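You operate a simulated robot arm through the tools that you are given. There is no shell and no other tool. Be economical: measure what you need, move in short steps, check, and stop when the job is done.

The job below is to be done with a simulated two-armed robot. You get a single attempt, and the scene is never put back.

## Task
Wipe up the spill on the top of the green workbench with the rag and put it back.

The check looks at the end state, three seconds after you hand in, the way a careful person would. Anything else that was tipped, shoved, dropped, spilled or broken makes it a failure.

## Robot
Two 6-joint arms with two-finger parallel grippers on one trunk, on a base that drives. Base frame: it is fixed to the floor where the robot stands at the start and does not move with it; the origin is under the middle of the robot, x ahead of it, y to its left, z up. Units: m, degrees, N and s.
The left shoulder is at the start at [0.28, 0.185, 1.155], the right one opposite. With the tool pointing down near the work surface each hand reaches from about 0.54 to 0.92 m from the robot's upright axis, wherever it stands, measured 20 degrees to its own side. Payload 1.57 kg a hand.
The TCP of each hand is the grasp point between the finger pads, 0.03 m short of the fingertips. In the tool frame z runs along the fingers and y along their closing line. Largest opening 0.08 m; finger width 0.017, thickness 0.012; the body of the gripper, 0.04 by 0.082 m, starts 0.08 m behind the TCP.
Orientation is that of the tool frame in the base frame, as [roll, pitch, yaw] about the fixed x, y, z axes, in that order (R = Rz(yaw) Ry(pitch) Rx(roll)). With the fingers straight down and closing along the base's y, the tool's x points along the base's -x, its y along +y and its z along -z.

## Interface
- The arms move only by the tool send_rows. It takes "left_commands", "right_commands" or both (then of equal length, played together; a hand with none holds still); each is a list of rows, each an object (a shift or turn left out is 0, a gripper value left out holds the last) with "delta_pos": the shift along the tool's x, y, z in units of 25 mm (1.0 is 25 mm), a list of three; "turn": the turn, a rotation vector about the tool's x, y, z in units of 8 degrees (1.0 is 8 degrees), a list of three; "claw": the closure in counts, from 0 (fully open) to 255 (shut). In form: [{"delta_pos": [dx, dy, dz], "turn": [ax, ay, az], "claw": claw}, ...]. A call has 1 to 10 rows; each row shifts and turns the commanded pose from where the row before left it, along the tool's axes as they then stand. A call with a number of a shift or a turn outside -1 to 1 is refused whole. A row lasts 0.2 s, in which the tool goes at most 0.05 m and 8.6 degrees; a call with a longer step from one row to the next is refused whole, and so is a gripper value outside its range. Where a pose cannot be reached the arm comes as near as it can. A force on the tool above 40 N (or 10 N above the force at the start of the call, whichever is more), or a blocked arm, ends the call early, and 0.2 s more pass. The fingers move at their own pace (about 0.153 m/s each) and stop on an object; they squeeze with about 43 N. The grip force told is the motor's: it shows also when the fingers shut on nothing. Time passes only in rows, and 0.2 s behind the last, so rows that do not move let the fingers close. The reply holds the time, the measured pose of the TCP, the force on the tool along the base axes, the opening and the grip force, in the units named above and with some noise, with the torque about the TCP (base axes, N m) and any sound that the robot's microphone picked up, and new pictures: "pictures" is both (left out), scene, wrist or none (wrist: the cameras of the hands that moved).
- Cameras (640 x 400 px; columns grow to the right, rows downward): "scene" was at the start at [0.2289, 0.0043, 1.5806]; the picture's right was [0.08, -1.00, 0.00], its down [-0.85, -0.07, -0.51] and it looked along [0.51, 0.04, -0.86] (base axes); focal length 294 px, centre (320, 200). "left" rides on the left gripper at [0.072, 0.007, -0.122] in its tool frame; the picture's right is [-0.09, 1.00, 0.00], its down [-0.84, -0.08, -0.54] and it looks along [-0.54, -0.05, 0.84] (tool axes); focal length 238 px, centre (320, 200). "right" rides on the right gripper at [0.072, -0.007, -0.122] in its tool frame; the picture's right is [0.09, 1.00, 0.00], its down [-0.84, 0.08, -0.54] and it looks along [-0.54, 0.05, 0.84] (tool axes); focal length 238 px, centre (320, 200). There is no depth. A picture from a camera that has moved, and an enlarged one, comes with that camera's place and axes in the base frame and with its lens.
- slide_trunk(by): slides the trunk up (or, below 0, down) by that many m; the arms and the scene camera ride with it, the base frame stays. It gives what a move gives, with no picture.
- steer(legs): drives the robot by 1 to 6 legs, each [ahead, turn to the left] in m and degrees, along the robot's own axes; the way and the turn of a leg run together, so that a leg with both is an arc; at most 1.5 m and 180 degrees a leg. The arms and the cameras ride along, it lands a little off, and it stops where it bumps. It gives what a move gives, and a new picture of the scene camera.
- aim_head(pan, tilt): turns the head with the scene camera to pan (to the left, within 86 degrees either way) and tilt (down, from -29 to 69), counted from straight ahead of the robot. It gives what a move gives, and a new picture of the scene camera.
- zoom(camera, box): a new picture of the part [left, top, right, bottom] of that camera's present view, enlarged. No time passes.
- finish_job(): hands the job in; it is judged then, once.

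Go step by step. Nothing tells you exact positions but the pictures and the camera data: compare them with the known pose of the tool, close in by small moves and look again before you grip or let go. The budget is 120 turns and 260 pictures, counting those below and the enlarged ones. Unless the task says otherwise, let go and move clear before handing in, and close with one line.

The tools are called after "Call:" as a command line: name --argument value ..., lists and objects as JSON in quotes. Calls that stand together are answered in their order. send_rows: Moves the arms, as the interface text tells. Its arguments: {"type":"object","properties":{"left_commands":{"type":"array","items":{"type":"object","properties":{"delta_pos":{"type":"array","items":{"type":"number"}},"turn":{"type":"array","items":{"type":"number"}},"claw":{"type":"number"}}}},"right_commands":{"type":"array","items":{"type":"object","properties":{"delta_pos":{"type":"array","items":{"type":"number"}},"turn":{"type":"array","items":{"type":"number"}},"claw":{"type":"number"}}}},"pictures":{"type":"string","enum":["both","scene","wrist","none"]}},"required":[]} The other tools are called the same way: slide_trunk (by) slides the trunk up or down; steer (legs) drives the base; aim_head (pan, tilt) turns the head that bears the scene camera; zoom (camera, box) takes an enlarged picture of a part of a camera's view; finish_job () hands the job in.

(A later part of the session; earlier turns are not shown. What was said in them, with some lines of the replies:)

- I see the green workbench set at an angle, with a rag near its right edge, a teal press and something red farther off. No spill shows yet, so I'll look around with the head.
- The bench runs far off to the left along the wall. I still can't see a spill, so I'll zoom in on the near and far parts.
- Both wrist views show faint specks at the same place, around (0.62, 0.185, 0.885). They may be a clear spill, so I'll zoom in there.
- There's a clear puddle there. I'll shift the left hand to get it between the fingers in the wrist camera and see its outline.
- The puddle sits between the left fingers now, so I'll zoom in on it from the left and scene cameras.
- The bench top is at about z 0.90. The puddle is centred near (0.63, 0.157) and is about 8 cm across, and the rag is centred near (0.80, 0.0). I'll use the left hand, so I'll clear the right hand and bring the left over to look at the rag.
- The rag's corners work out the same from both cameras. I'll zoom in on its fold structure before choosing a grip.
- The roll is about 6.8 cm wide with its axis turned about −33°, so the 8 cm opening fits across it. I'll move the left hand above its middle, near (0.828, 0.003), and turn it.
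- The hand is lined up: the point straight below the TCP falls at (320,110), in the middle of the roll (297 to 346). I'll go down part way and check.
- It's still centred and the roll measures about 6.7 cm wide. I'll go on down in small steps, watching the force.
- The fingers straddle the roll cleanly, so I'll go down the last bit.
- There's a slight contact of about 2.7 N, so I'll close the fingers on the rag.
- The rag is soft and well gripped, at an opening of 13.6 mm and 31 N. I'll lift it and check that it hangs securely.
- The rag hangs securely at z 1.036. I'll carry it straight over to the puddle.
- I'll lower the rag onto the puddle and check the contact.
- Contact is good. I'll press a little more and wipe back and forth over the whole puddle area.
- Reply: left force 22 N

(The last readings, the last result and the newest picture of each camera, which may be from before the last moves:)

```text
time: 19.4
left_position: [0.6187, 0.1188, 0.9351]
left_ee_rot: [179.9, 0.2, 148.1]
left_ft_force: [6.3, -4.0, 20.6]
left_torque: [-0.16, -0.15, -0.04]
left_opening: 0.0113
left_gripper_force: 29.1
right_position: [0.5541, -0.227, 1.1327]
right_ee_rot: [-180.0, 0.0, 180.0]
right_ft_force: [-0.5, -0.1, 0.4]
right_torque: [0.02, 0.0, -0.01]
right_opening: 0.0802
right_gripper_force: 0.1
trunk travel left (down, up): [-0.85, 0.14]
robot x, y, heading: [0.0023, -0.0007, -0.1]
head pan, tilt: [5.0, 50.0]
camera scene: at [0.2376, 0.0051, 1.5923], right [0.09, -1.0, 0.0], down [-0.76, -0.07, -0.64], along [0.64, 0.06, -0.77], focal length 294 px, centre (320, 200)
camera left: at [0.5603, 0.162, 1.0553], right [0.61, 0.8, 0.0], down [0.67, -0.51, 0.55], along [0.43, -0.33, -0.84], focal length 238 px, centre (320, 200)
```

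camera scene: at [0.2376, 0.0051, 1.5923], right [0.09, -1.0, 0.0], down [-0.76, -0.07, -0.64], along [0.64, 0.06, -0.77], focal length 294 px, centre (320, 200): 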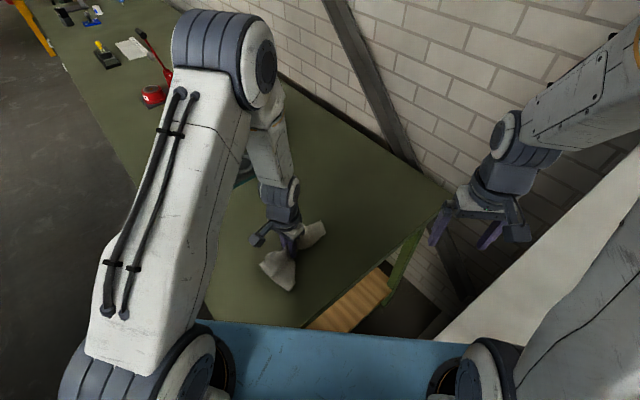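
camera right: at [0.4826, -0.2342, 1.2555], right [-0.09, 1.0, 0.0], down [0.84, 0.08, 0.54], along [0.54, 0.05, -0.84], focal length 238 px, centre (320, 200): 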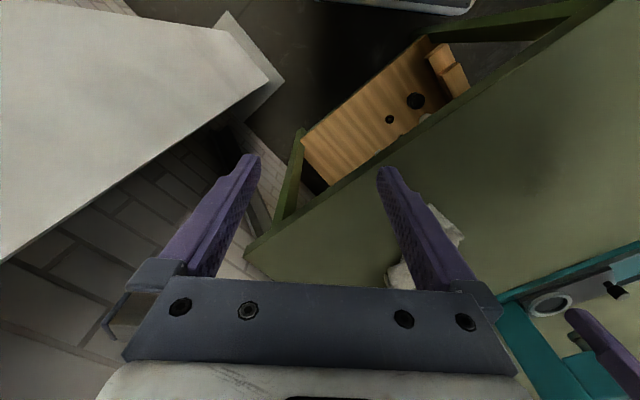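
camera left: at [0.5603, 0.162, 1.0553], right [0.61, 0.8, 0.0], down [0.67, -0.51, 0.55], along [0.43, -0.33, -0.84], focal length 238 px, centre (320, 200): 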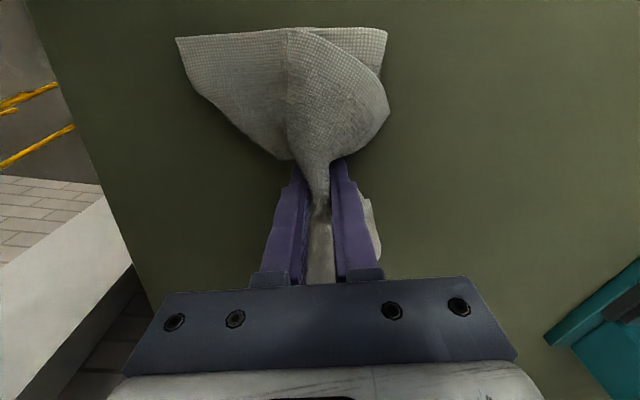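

The rag slides well under about 18 N. I'll add some crosswise strokes around the middle, then lift and look.

Call:
send_rows --left_commands '[{"delta_pos": [0.4, 0.8, 0]}, {"delta_pos": [0, 0.8, 0]}, {"delta_pos": [0, 0.8, 0]}, {"delta_pos": [0, 0.8, 0]}, {"delta_pos": [-0.8, 0, 0]}, {"delta_pos": [0, -0.8, 0]}, {"delta_pos": [0, -0.8, 0]}, {"delta_pos": [0, -0.8, 0]}, {"delta_pos": [0, -0.8, 0]}, {"delta_pos": [-0.8, 0, 0]}]' --pictures "none"

Call:
send_rows --left_commands '[{"delta_pos": [0, 0.8, 0]}, {"delta_pos": [0, 0.8, 0]}, {"delta_pos": [0, 0.8, 0]}, {"delta_pos": [0, 0.8, 0]}, {"delta_pos": [0, 0, -0.8]}, {"delta_pos": [0, 0, -0.8]}, {"delta_pos": [-0.8, 0, -0.8]}, {"delta_pos": [-0.8, 0, -0.8]}, {"delta_pos": [-0.8, 0, -0.8]}, {"delta_pos": [-0.8, 0, 0]}]' --pictures "none"

Call:
send_rows --left_commands '[{"delta_pos": [-0.9, 0, 0]}, {"delta_pos": [-0.9, 0, 0]}, {"delta_pos": [-0.9, 0, 0]}]' --pictures "both"

Call:
zoom --camera "scene" --box '[232, 220, 328, 280]'

```text
time: 21.6
left_position: [0.64, 0.104, 0.9358]
left_ee_rot: [-179.9, -0.2, 148.0]
left_ft_force: [-6.0, 3.2, 16.8]
left_torque: [0.07, 0.21, -0.02]
left_opening: 0.0117
left_gripper_force: 28.8
right_position: [0.5532, -0.2265, 1.132]
right_ee_rot: [179.9, 0.0, 180.0]
right_ft_force: [0.4, -0.1, 0.3]
right_torque: [0.01, 0.0, -0.01]
right_opening: 0.0801
right_gripper_force: 0.1
trunk travel left (down, up): [-0.85, 0.14]
robot x, y, heading: [-0.0014, -0.0041, 0.1]
head pan, tilt: [5.0, 50.0]
```

```text
time: 23.9
left_position: [0.7534, 0.1282, 1.0363]
left_ee_rot: [-180.0, 0.0, 148.0]
left_ft_force: [0.4, 0.4, -0.6]
left_torque: [0.0, -0.01, -0.02]
left_opening: 0.0115
left_gripper_force: 28.7
right_position: [0.555, -0.2274, 1.1332]
right_ee_rot: [-180.0, 0.0, -180.0]
right_ft_force: [-0.6, 0.1, 0.0]
right_torque: [0.02, 0.0, -0.05]
right_opening: 0.08
right_gripper_force: 0.1
trunk travel left (down, up): [-0.85, 0.14]
robot x, y, heading: [0.0, -0.0005, 0.1]
head pan, tilt: [5.0, 50.0]
```

```text
time: 24.6
left_position: [0.8104, 0.092, 1.0347]
left_ee_rot: [180.0, -0.1, 148.1]
left_ft_force: [0.7, 1.1, 0.1]
left_torque: [-0.03, 0.0, -0.04]
left_opening: 0.0115
left_gripper_force: 28.7
right_position: [0.5553, -0.2261, 1.1314]
right_ee_rot: [-180.0, -0.1, -179.9]
right_ft_force: [0.4, 0.6, -0.1]
right_torque: [0.0, 0.01, 0.0]
right_opening: 0.0801
right_gripper_force: 0.0
trunk travel left (down, up): [-0.85, 0.14]
robot x, y, heading: [-0.0005, -0.0017, 0.1]
head pan, tilt: [5.0, 50.0]
camera scene: at [0.238, 0.0056, 1.592], right [0.09, -1.0, 0.0], down [-0.76, -0.07, -0.64], along [0.64, 0.06, -0.77], focal length 294 px, centre (320, 200)
camera left: at [0.7524, 0.1351, 1.1558], right [0.61, 0.8, 0.0], down [0.67, -0.51, 0.54], along [0.43, -0.33, -0.84], focal length 238 px, centre (320, 200)
```

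scene: 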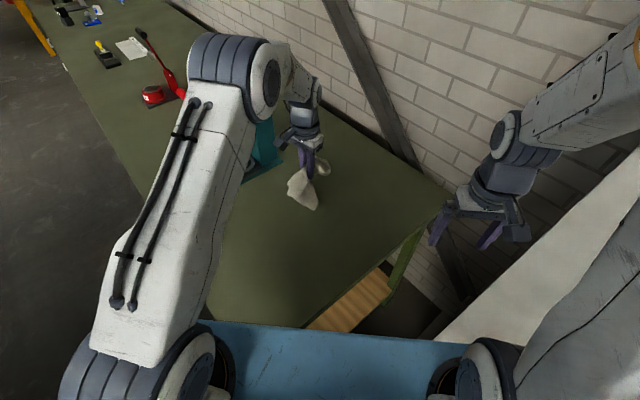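
left: 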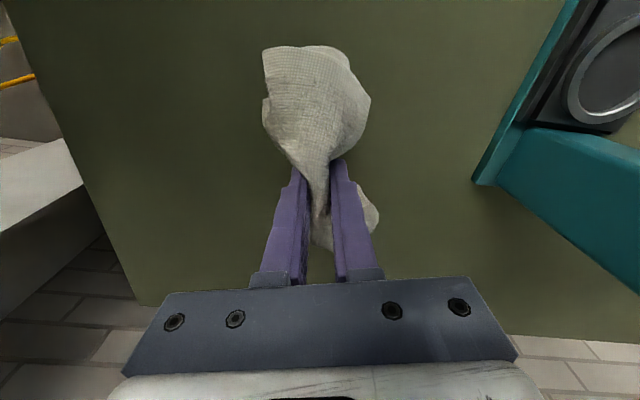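

```text
6.67 times, centred on (280, 250) of scene
camera zoom: at [0.238, 0.0056, 1.592], right [0.09, -1.0, 0.0], down [-0.76, -0.07, -0.64], along [0.64, 0.06, -0.77], focal length 1959 px, centre (587, -133)
```

zoom: 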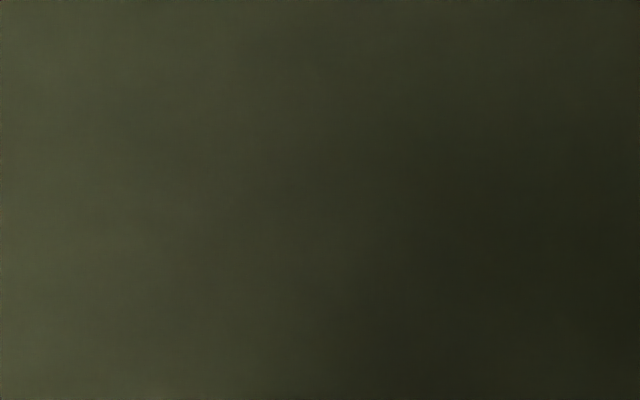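

The scene view shows no puddle left. I'll check from the right hand's camera too, from its original viewpoint.

Call:
zoom --camera "right" --box '[464, 130, 624, 230]'

Call:
send_rows --right_commands '[{"delta_pos": [0, 1, 0.4]}, {"delta_pos": [0, 1, 0.4]}, {"delta_pos": [0, 1, 0.4]}, {"delta_pos": [0, 1, 0.4]}, {"delta_pos": [0, 1, 0.4]}]' --pictures "none"

Call:
zoom --camera "right" --box '[430, 110, 590, 210]'

Call:
zoom --camera "right" --box '[320, 0, 640, 200]'

Call:
zoom --camera "scene" --box '[200, 160, 360, 290]'

```text
4.00 times, centred on (544, 180) of right
camera zoom: at [0.4827, -0.234, 1.2554], right [-0.09, 1.0, 0.0], down [0.84, 0.08, 0.54], along [0.54, 0.05, -0.84], focal length 953 px, centre (-576, 280)
```

zoom: 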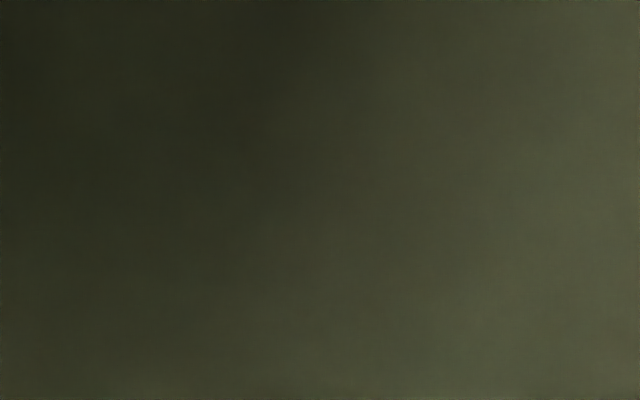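

```text
time: 25.9
left_position: [0.81, 0.0921, 1.035]
left_ee_rot: [-179.9, 0.0, 147.9]
left_ft_force: [0.9, 0.3, -0.4]
left_torque: [0.03, -0.03, -0.01]
left_opening: 0.0114
left_gripper_force: 29.2
right_position: [0.5523, -0.1019, 1.0832]
right_ee_rot: [-179.9, 0.0, 179.9]
right_ft_force: [-0.3, 0.0, 0.4]
right_torque: [0.02, -0.02, -0.02]
right_opening: 0.0802
right_gripper_force: 0.1
trunk travel left (down, up): [-0.85, 0.14]
robot x, y, heading: [-0.0001, -0.0017, -0.1]
head pan, tilt: [5.0, 50.0]
```

```text
4.00 times, centred on (510, 160) of right
camera zoom: at [0.4817, -0.1103, 1.2069], right [-0.09, 1.0, 0.0], down [0.84, 0.08, 0.54], along [0.54, 0.05, -0.84], focal length 953 px, centre (-440, 360)
```

zoom: 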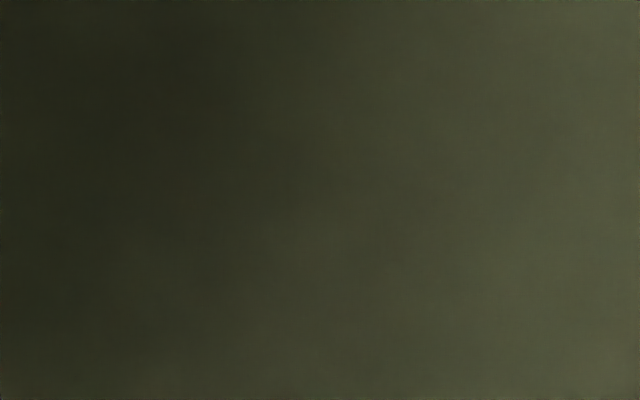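

```text
2.00 times, centred on (480, 100) of right
camera zoom: at [0.4817, -0.1103, 1.2069], right [-0.09, 1.0, 0.0], down [0.84, 0.08, 0.54], along [0.54, 0.05, -0.84], focal length 477 px, centre (0, 400)
```

zoom: 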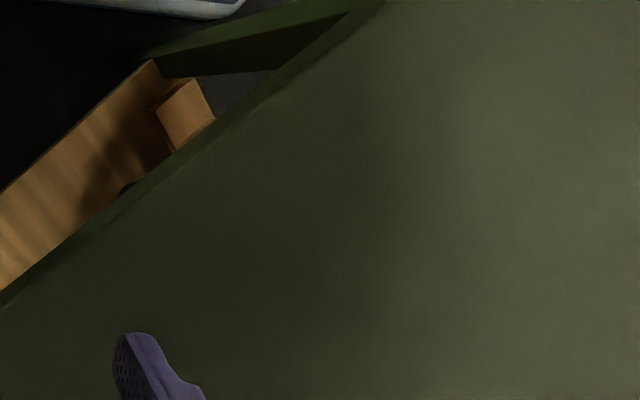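

```text
3.08 times, centred on (280, 225) of scene
camera zoom: at [0.238, 0.0056, 1.592], right [0.09, -1.0, 0.0], down [-0.76, -0.07, -0.64], along [0.64, 0.06, -0.77], focal length 904 px, centre (443, 123)
```

zoom: 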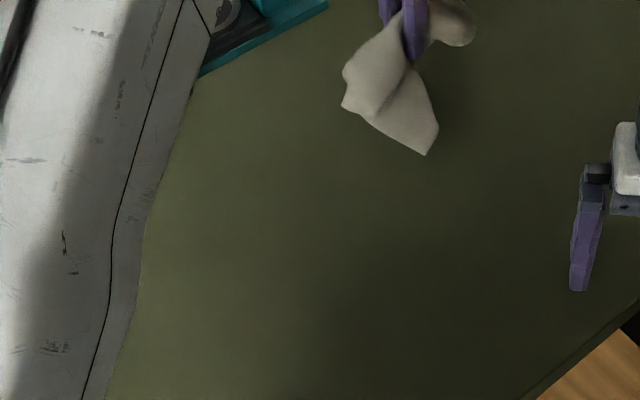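

The puddle is gone in every view. I'll move the right hand clear and return the rag to its original place.

Call:
send_rows --right_commands '[{"delta_pos": [0, -1, -0.4]}, {"delta_pos": [0, -1, -0.4]}, {"delta_pos": [0, -1, -0.4]}, {"delta_pos": [0, -1, -0.4]}, {"delta_pos": [0, -1, -0.4]}]' --pictures "none"

Call:
send_rows --left_commands '[{"delta_pos": [-0.78, -0.87, 0]}, {"delta_pos": [-0.78, -0.87, 0]}, {"delta_pos": [-0.78, -0.87, 0]}, {"delta_pos": [0, 0, 0.8]}, {"delta_pos": [0, 0, 0.8]}, {"delta_pos": [0, 0, 0.8]}, {"delta_pos": [0, 0, 0.8]}, {"delta_pos": [0, 0, 0.66]}]' --pictures "both"

```text
time: 27.1
left_position: [0.8113, 0.091, 1.036]
left_ee_rot: [180.0, 0.1, 147.9]
left_ft_force: [-0.6, -0.8, -0.4]
left_torque: [0.0, -0.03, -0.04]
left_opening: 0.0115
left_gripper_force: 28.8
right_position: [0.5549, -0.2275, 1.1337]
right_ee_rot: [180.0, -0.1, 179.9]
right_ft_force: [-0.3, -0.8, 0.6]
right_torque: [0.01, -0.01, 0.03]
right_opening: 0.0799
right_gripper_force: 0.1
trunk travel left (down, up): [-0.85, 0.14]
robot x, y, heading: [-0.0025, -0.0015, 0.2]
head pan, tilt: [5.0, 50.0]
```

```text
time: 28.9
left_position: [0.8259, 0.0052, 0.9383]
left_ee_rot: [179.9, 0.1, 148.0]
left_ft_force: [0.2, 0.0, 1.9]
left_torque: [0.06, -0.01, -0.04]
left_opening: 0.0115
left_gripper_force: 28.9
right_position: [0.5558, -0.227, 1.1339]
right_ee_rot: [-180.0, 0.0, -179.9]
right_ft_force: [-0.1, -0.3, 0.2]
right_torque: [-0.01, 0.0, -0.03]
right_opening: 0.0803
right_gripper_force: 0.1
trunk travel left (down, up): [-0.85, 0.14]
robot x, y, heading: [0.0041, -0.0, 0.1]
head pan, tilt: [5.0, 50.0]
camera scene: at [0.2379, 0.0056, 1.5921], right [0.09, -1.0, 0.0], down [-0.76, -0.07, -0.64], along [0.64, 0.06, -0.77], focal length 294 px, centre (320, 200)
camera left: at [0.7675, 0.0484, 1.0589], right [0.61, 0.8, 0.0], down [0.67, -0.51, 0.54], along [0.43, -0.33, -0.84], focal length 238 px, centre (320, 200)
```

scene: 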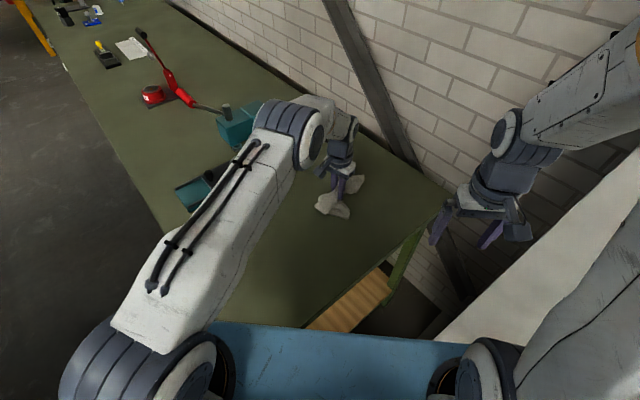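
left: 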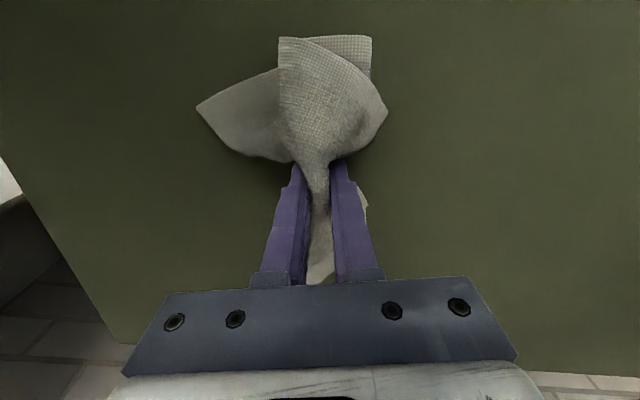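

The rag is back at its original spot and resting on the bench. I'll open the fingers and lift straight up.

Call:
send_rows --left_commands '[{"delta_pos": [0, 0, 0.1], "claw": 0}, {}, {}, {}, {}]' --pictures "wrist"

Call:
send_rows --left_commands '[{"delta_pos": [0, 0, -0.4]}, {"delta_pos": [0, 0, -0.6]}, {"delta_pos": [0, 0, -1]}, {"delta_pos": [0, 0, -1]}, {"delta_pos": [0, 0, -1]}, {"delta_pos": [0, 0, -1]}, {"delta_pos": [0, 0, -1]}, {"delta_pos": [0, 0, -1]}, {"delta_pos": [0, 0, -1]}]' --pictures "both"

Call:
zoom --camera "scene" --box '[290, 150, 386, 250]'

```text
time: 30.1
left_position: [0.8254, 0.0054, 0.9356]
left_ee_rot: [180.0, 0.0, 148.0]
left_ft_force: [-0.1, -0.4, 0.6]
left_torque: [-0.02, 0.01, 0.04]
left_opening: 0.0795
left_gripper_force: 0.1
right_position: [0.5546, -0.2263, 1.134]
right_ee_rot: [-179.9, 0.1, 180.0]
right_ft_force: [-0.7, 0.0, 0.1]
right_torque: [-0.01, 0.04, 0.01]
right_opening: 0.0799
right_gripper_force: 0.1
trunk travel left (down, up): [-0.85, 0.14]
robot x, y, heading: [0.0023, 0.0011, 0.2]
head pan, tilt: [5.0, 50.0]
camera left: at [0.7672, 0.049, 1.0566], right [0.61, 0.8, 0.0], down [0.67, -0.51, 0.54], along [0.43, -0.33, -0.84], focal length 238 px, centre (320, 200)
```

left: 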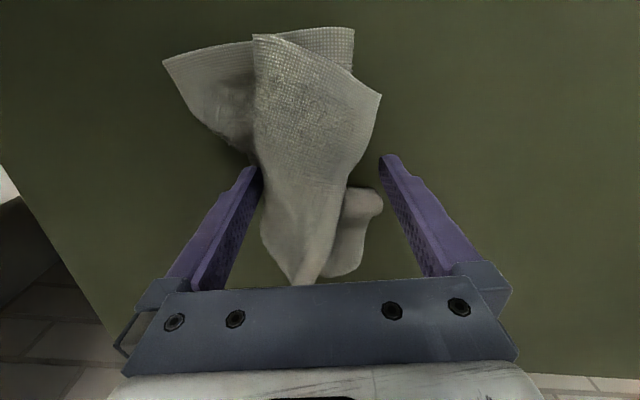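

```text
time: 32.0
left_position: [0.8249, 0.0057, 1.1366]
left_ee_rot: [-179.9, 0.0, 148.1]
left_ft_force: [-0.2, -0.6, -0.5]
left_torque: [0.0, -0.01, 0.05]
left_opening: 0.08
left_gripper_force: 0.0
right_position: [0.5564, -0.2265, 1.1347]
right_ee_rot: [180.0, 0.0, 180.0]
right_ft_force: [0.2, 0.5, 0.7]
right_torque: [-0.01, 0.02, -0.03]
right_opening: 0.0801
right_gripper_force: 0.0
trunk travel left (down, up): [-0.85, 0.14]
robot x, y, heading: [0.002, -0.0018, 0.1]
head pan, tilt: [5.0, 50.0]
camera scene: at [0.2381, 0.0056, 1.592], right [0.09, -1.0, 0.0], down [-0.76, -0.07, -0.64], along [0.64, 0.06, -0.77], focal length 294 px, centre (320, 200)
camera left: at [0.7668, 0.0489, 1.2573], right [0.61, 0.8, 0.0], down [0.67, -0.51, 0.54], along [0.43, -0.33, -0.84], focal length 238 px, centre (320, 200)
```

scene: 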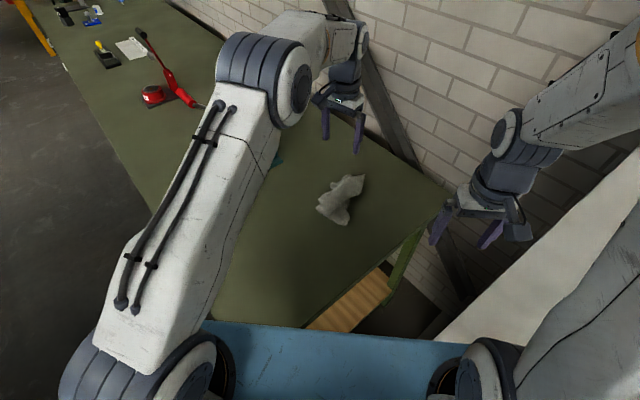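
left: 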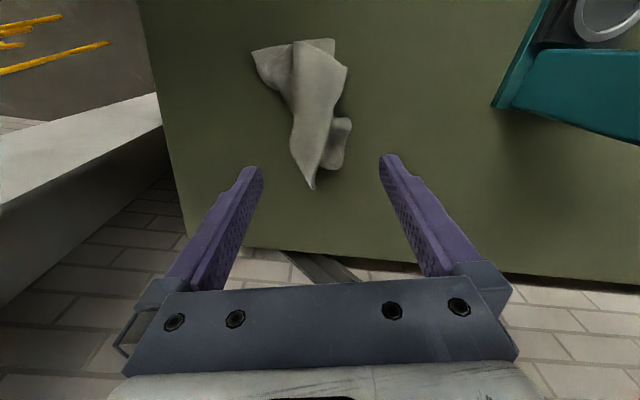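

```text
4.00 times, centred on (338, 200) of scene
camera zoom: at [0.2381, 0.0056, 1.592], right [0.09, -1.0, 0.0], down [-0.76, -0.07, -0.64], along [0.64, 0.06, -0.77], focal length 1175 px, centre (248, 200)
```

zoom: 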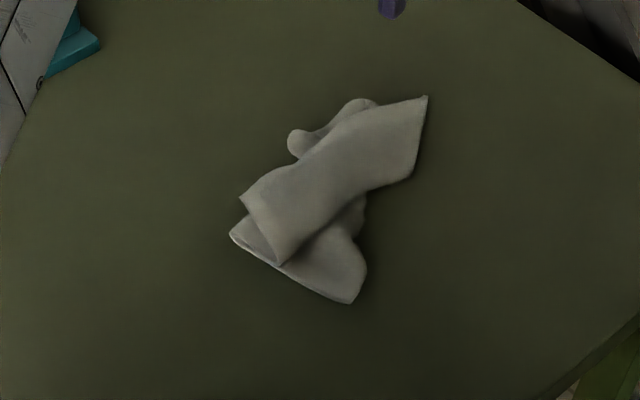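

The rag lies on its original spot. I'll bring the left hand back clear of it and take one last close look at the wiped area.

Call:
send_rows --left_commands '[{"delta_pos": [1, 0.2, 0]}, {"delta_pos": [1, 0.2, 0]}, {"delta_pos": [1, 0.2, 0]}, {"delta_pos": [1, 0.2, 0]}, {"delta_pos": [1, 0.2, 0]}, {"delta_pos": [1, 0.2, 0]}, {"delta_pos": [1, 0.2, 0]}, {"delta_pos": [1, 0.2, 0]}, {"delta_pos": [1, 0.2, 0]}, {"delta_pos": [1, 0.2, 0]}]' --pictures "both"

Call:
zoom --camera "left" --box '[220, 40, 420, 240]'

Call:
zoom --camera "scene" --box '[200, 190, 360, 290]'

```text
time: 34.2
left_position: [0.6396, 0.1804, 1.1342]
left_ee_rot: [-180.0, 0.0, 148.0]
left_ft_force: [-0.1, 0.5, 0.2]
left_torque: [-0.02, -0.02, -0.01]
left_opening: 0.0801
left_gripper_force: 0.1
right_position: [0.555, -0.2264, 1.1344]
right_ee_rot: [180.0, 0.0, -179.9]
right_ft_force: [0.2, -0.2, 0.1]
right_torque: [-0.02, 0.0, -0.01]
right_opening: 0.0798
right_gripper_force: 0.1
trunk travel left (down, up): [-0.85, 0.14]
robot x, y, heading: [-0.0032, 0.0035, 0.0]
head pan, tilt: [5.0, 50.0]
camera scene: at [0.2381, 0.0056, 1.592], right [0.09, -1.0, 0.0], down [-0.76, -0.07, -0.64], along [0.64, 0.06, -0.77], focal length 294 px, centre (320, 200)
camera left: at [0.5809, 0.2243, 1.255], right [0.61, 0.8, 0.0], down [0.67, -0.51, 0.54], along [0.43, -0.33, -0.84], focal length 238 px, centre (320, 200)
```

scene: 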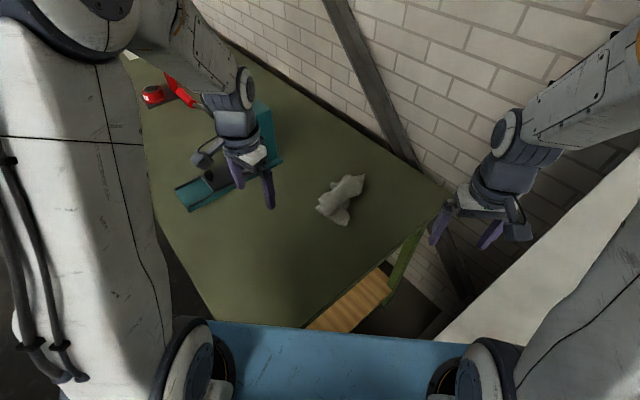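
left: 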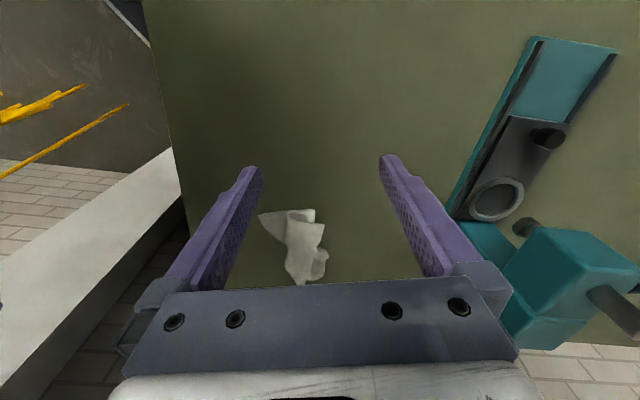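

```text
2.00 times, centred on (320, 140) of left
camera zoom: at [0.5809, 0.2243, 1.255], right [0.61, 0.8, 0.0], down [0.67, -0.51, 0.54], along [0.43, -0.33, -0.84], focal length 477 px, centre (320, 320)
```

zoom: 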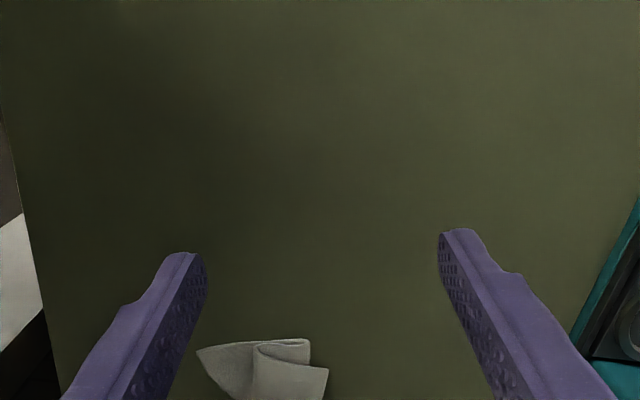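

```text
4.00 times, centred on (280, 240) of scene
camera zoom: at [0.2381, 0.0056, 1.592], right [0.09, -1.0, 0.0], down [-0.76, -0.07, -0.64], along [0.64, 0.06, -0.77], focal length 1175 px, centre (480, 40)
```

zoom: 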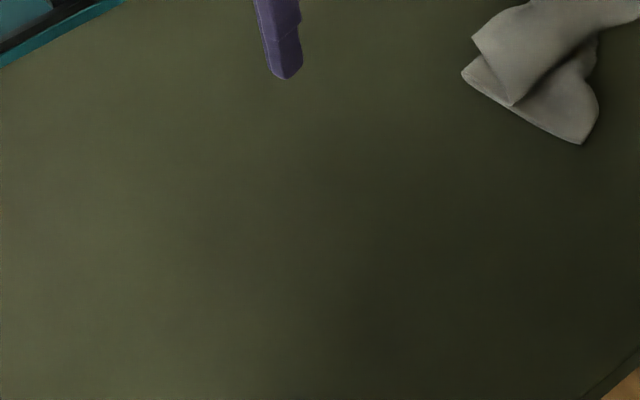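

The bench is clean, the rag is back in its place, both hands are clear and nothing else has moved. I'll hand in.

Call:
finish_job

```text
The job is handed in.
```

I wiped up the spill on the green workbench and put the rag back in its original spot, slightly crumpled compared with before. The last pictures show no trace of the spill and nothing else moved.
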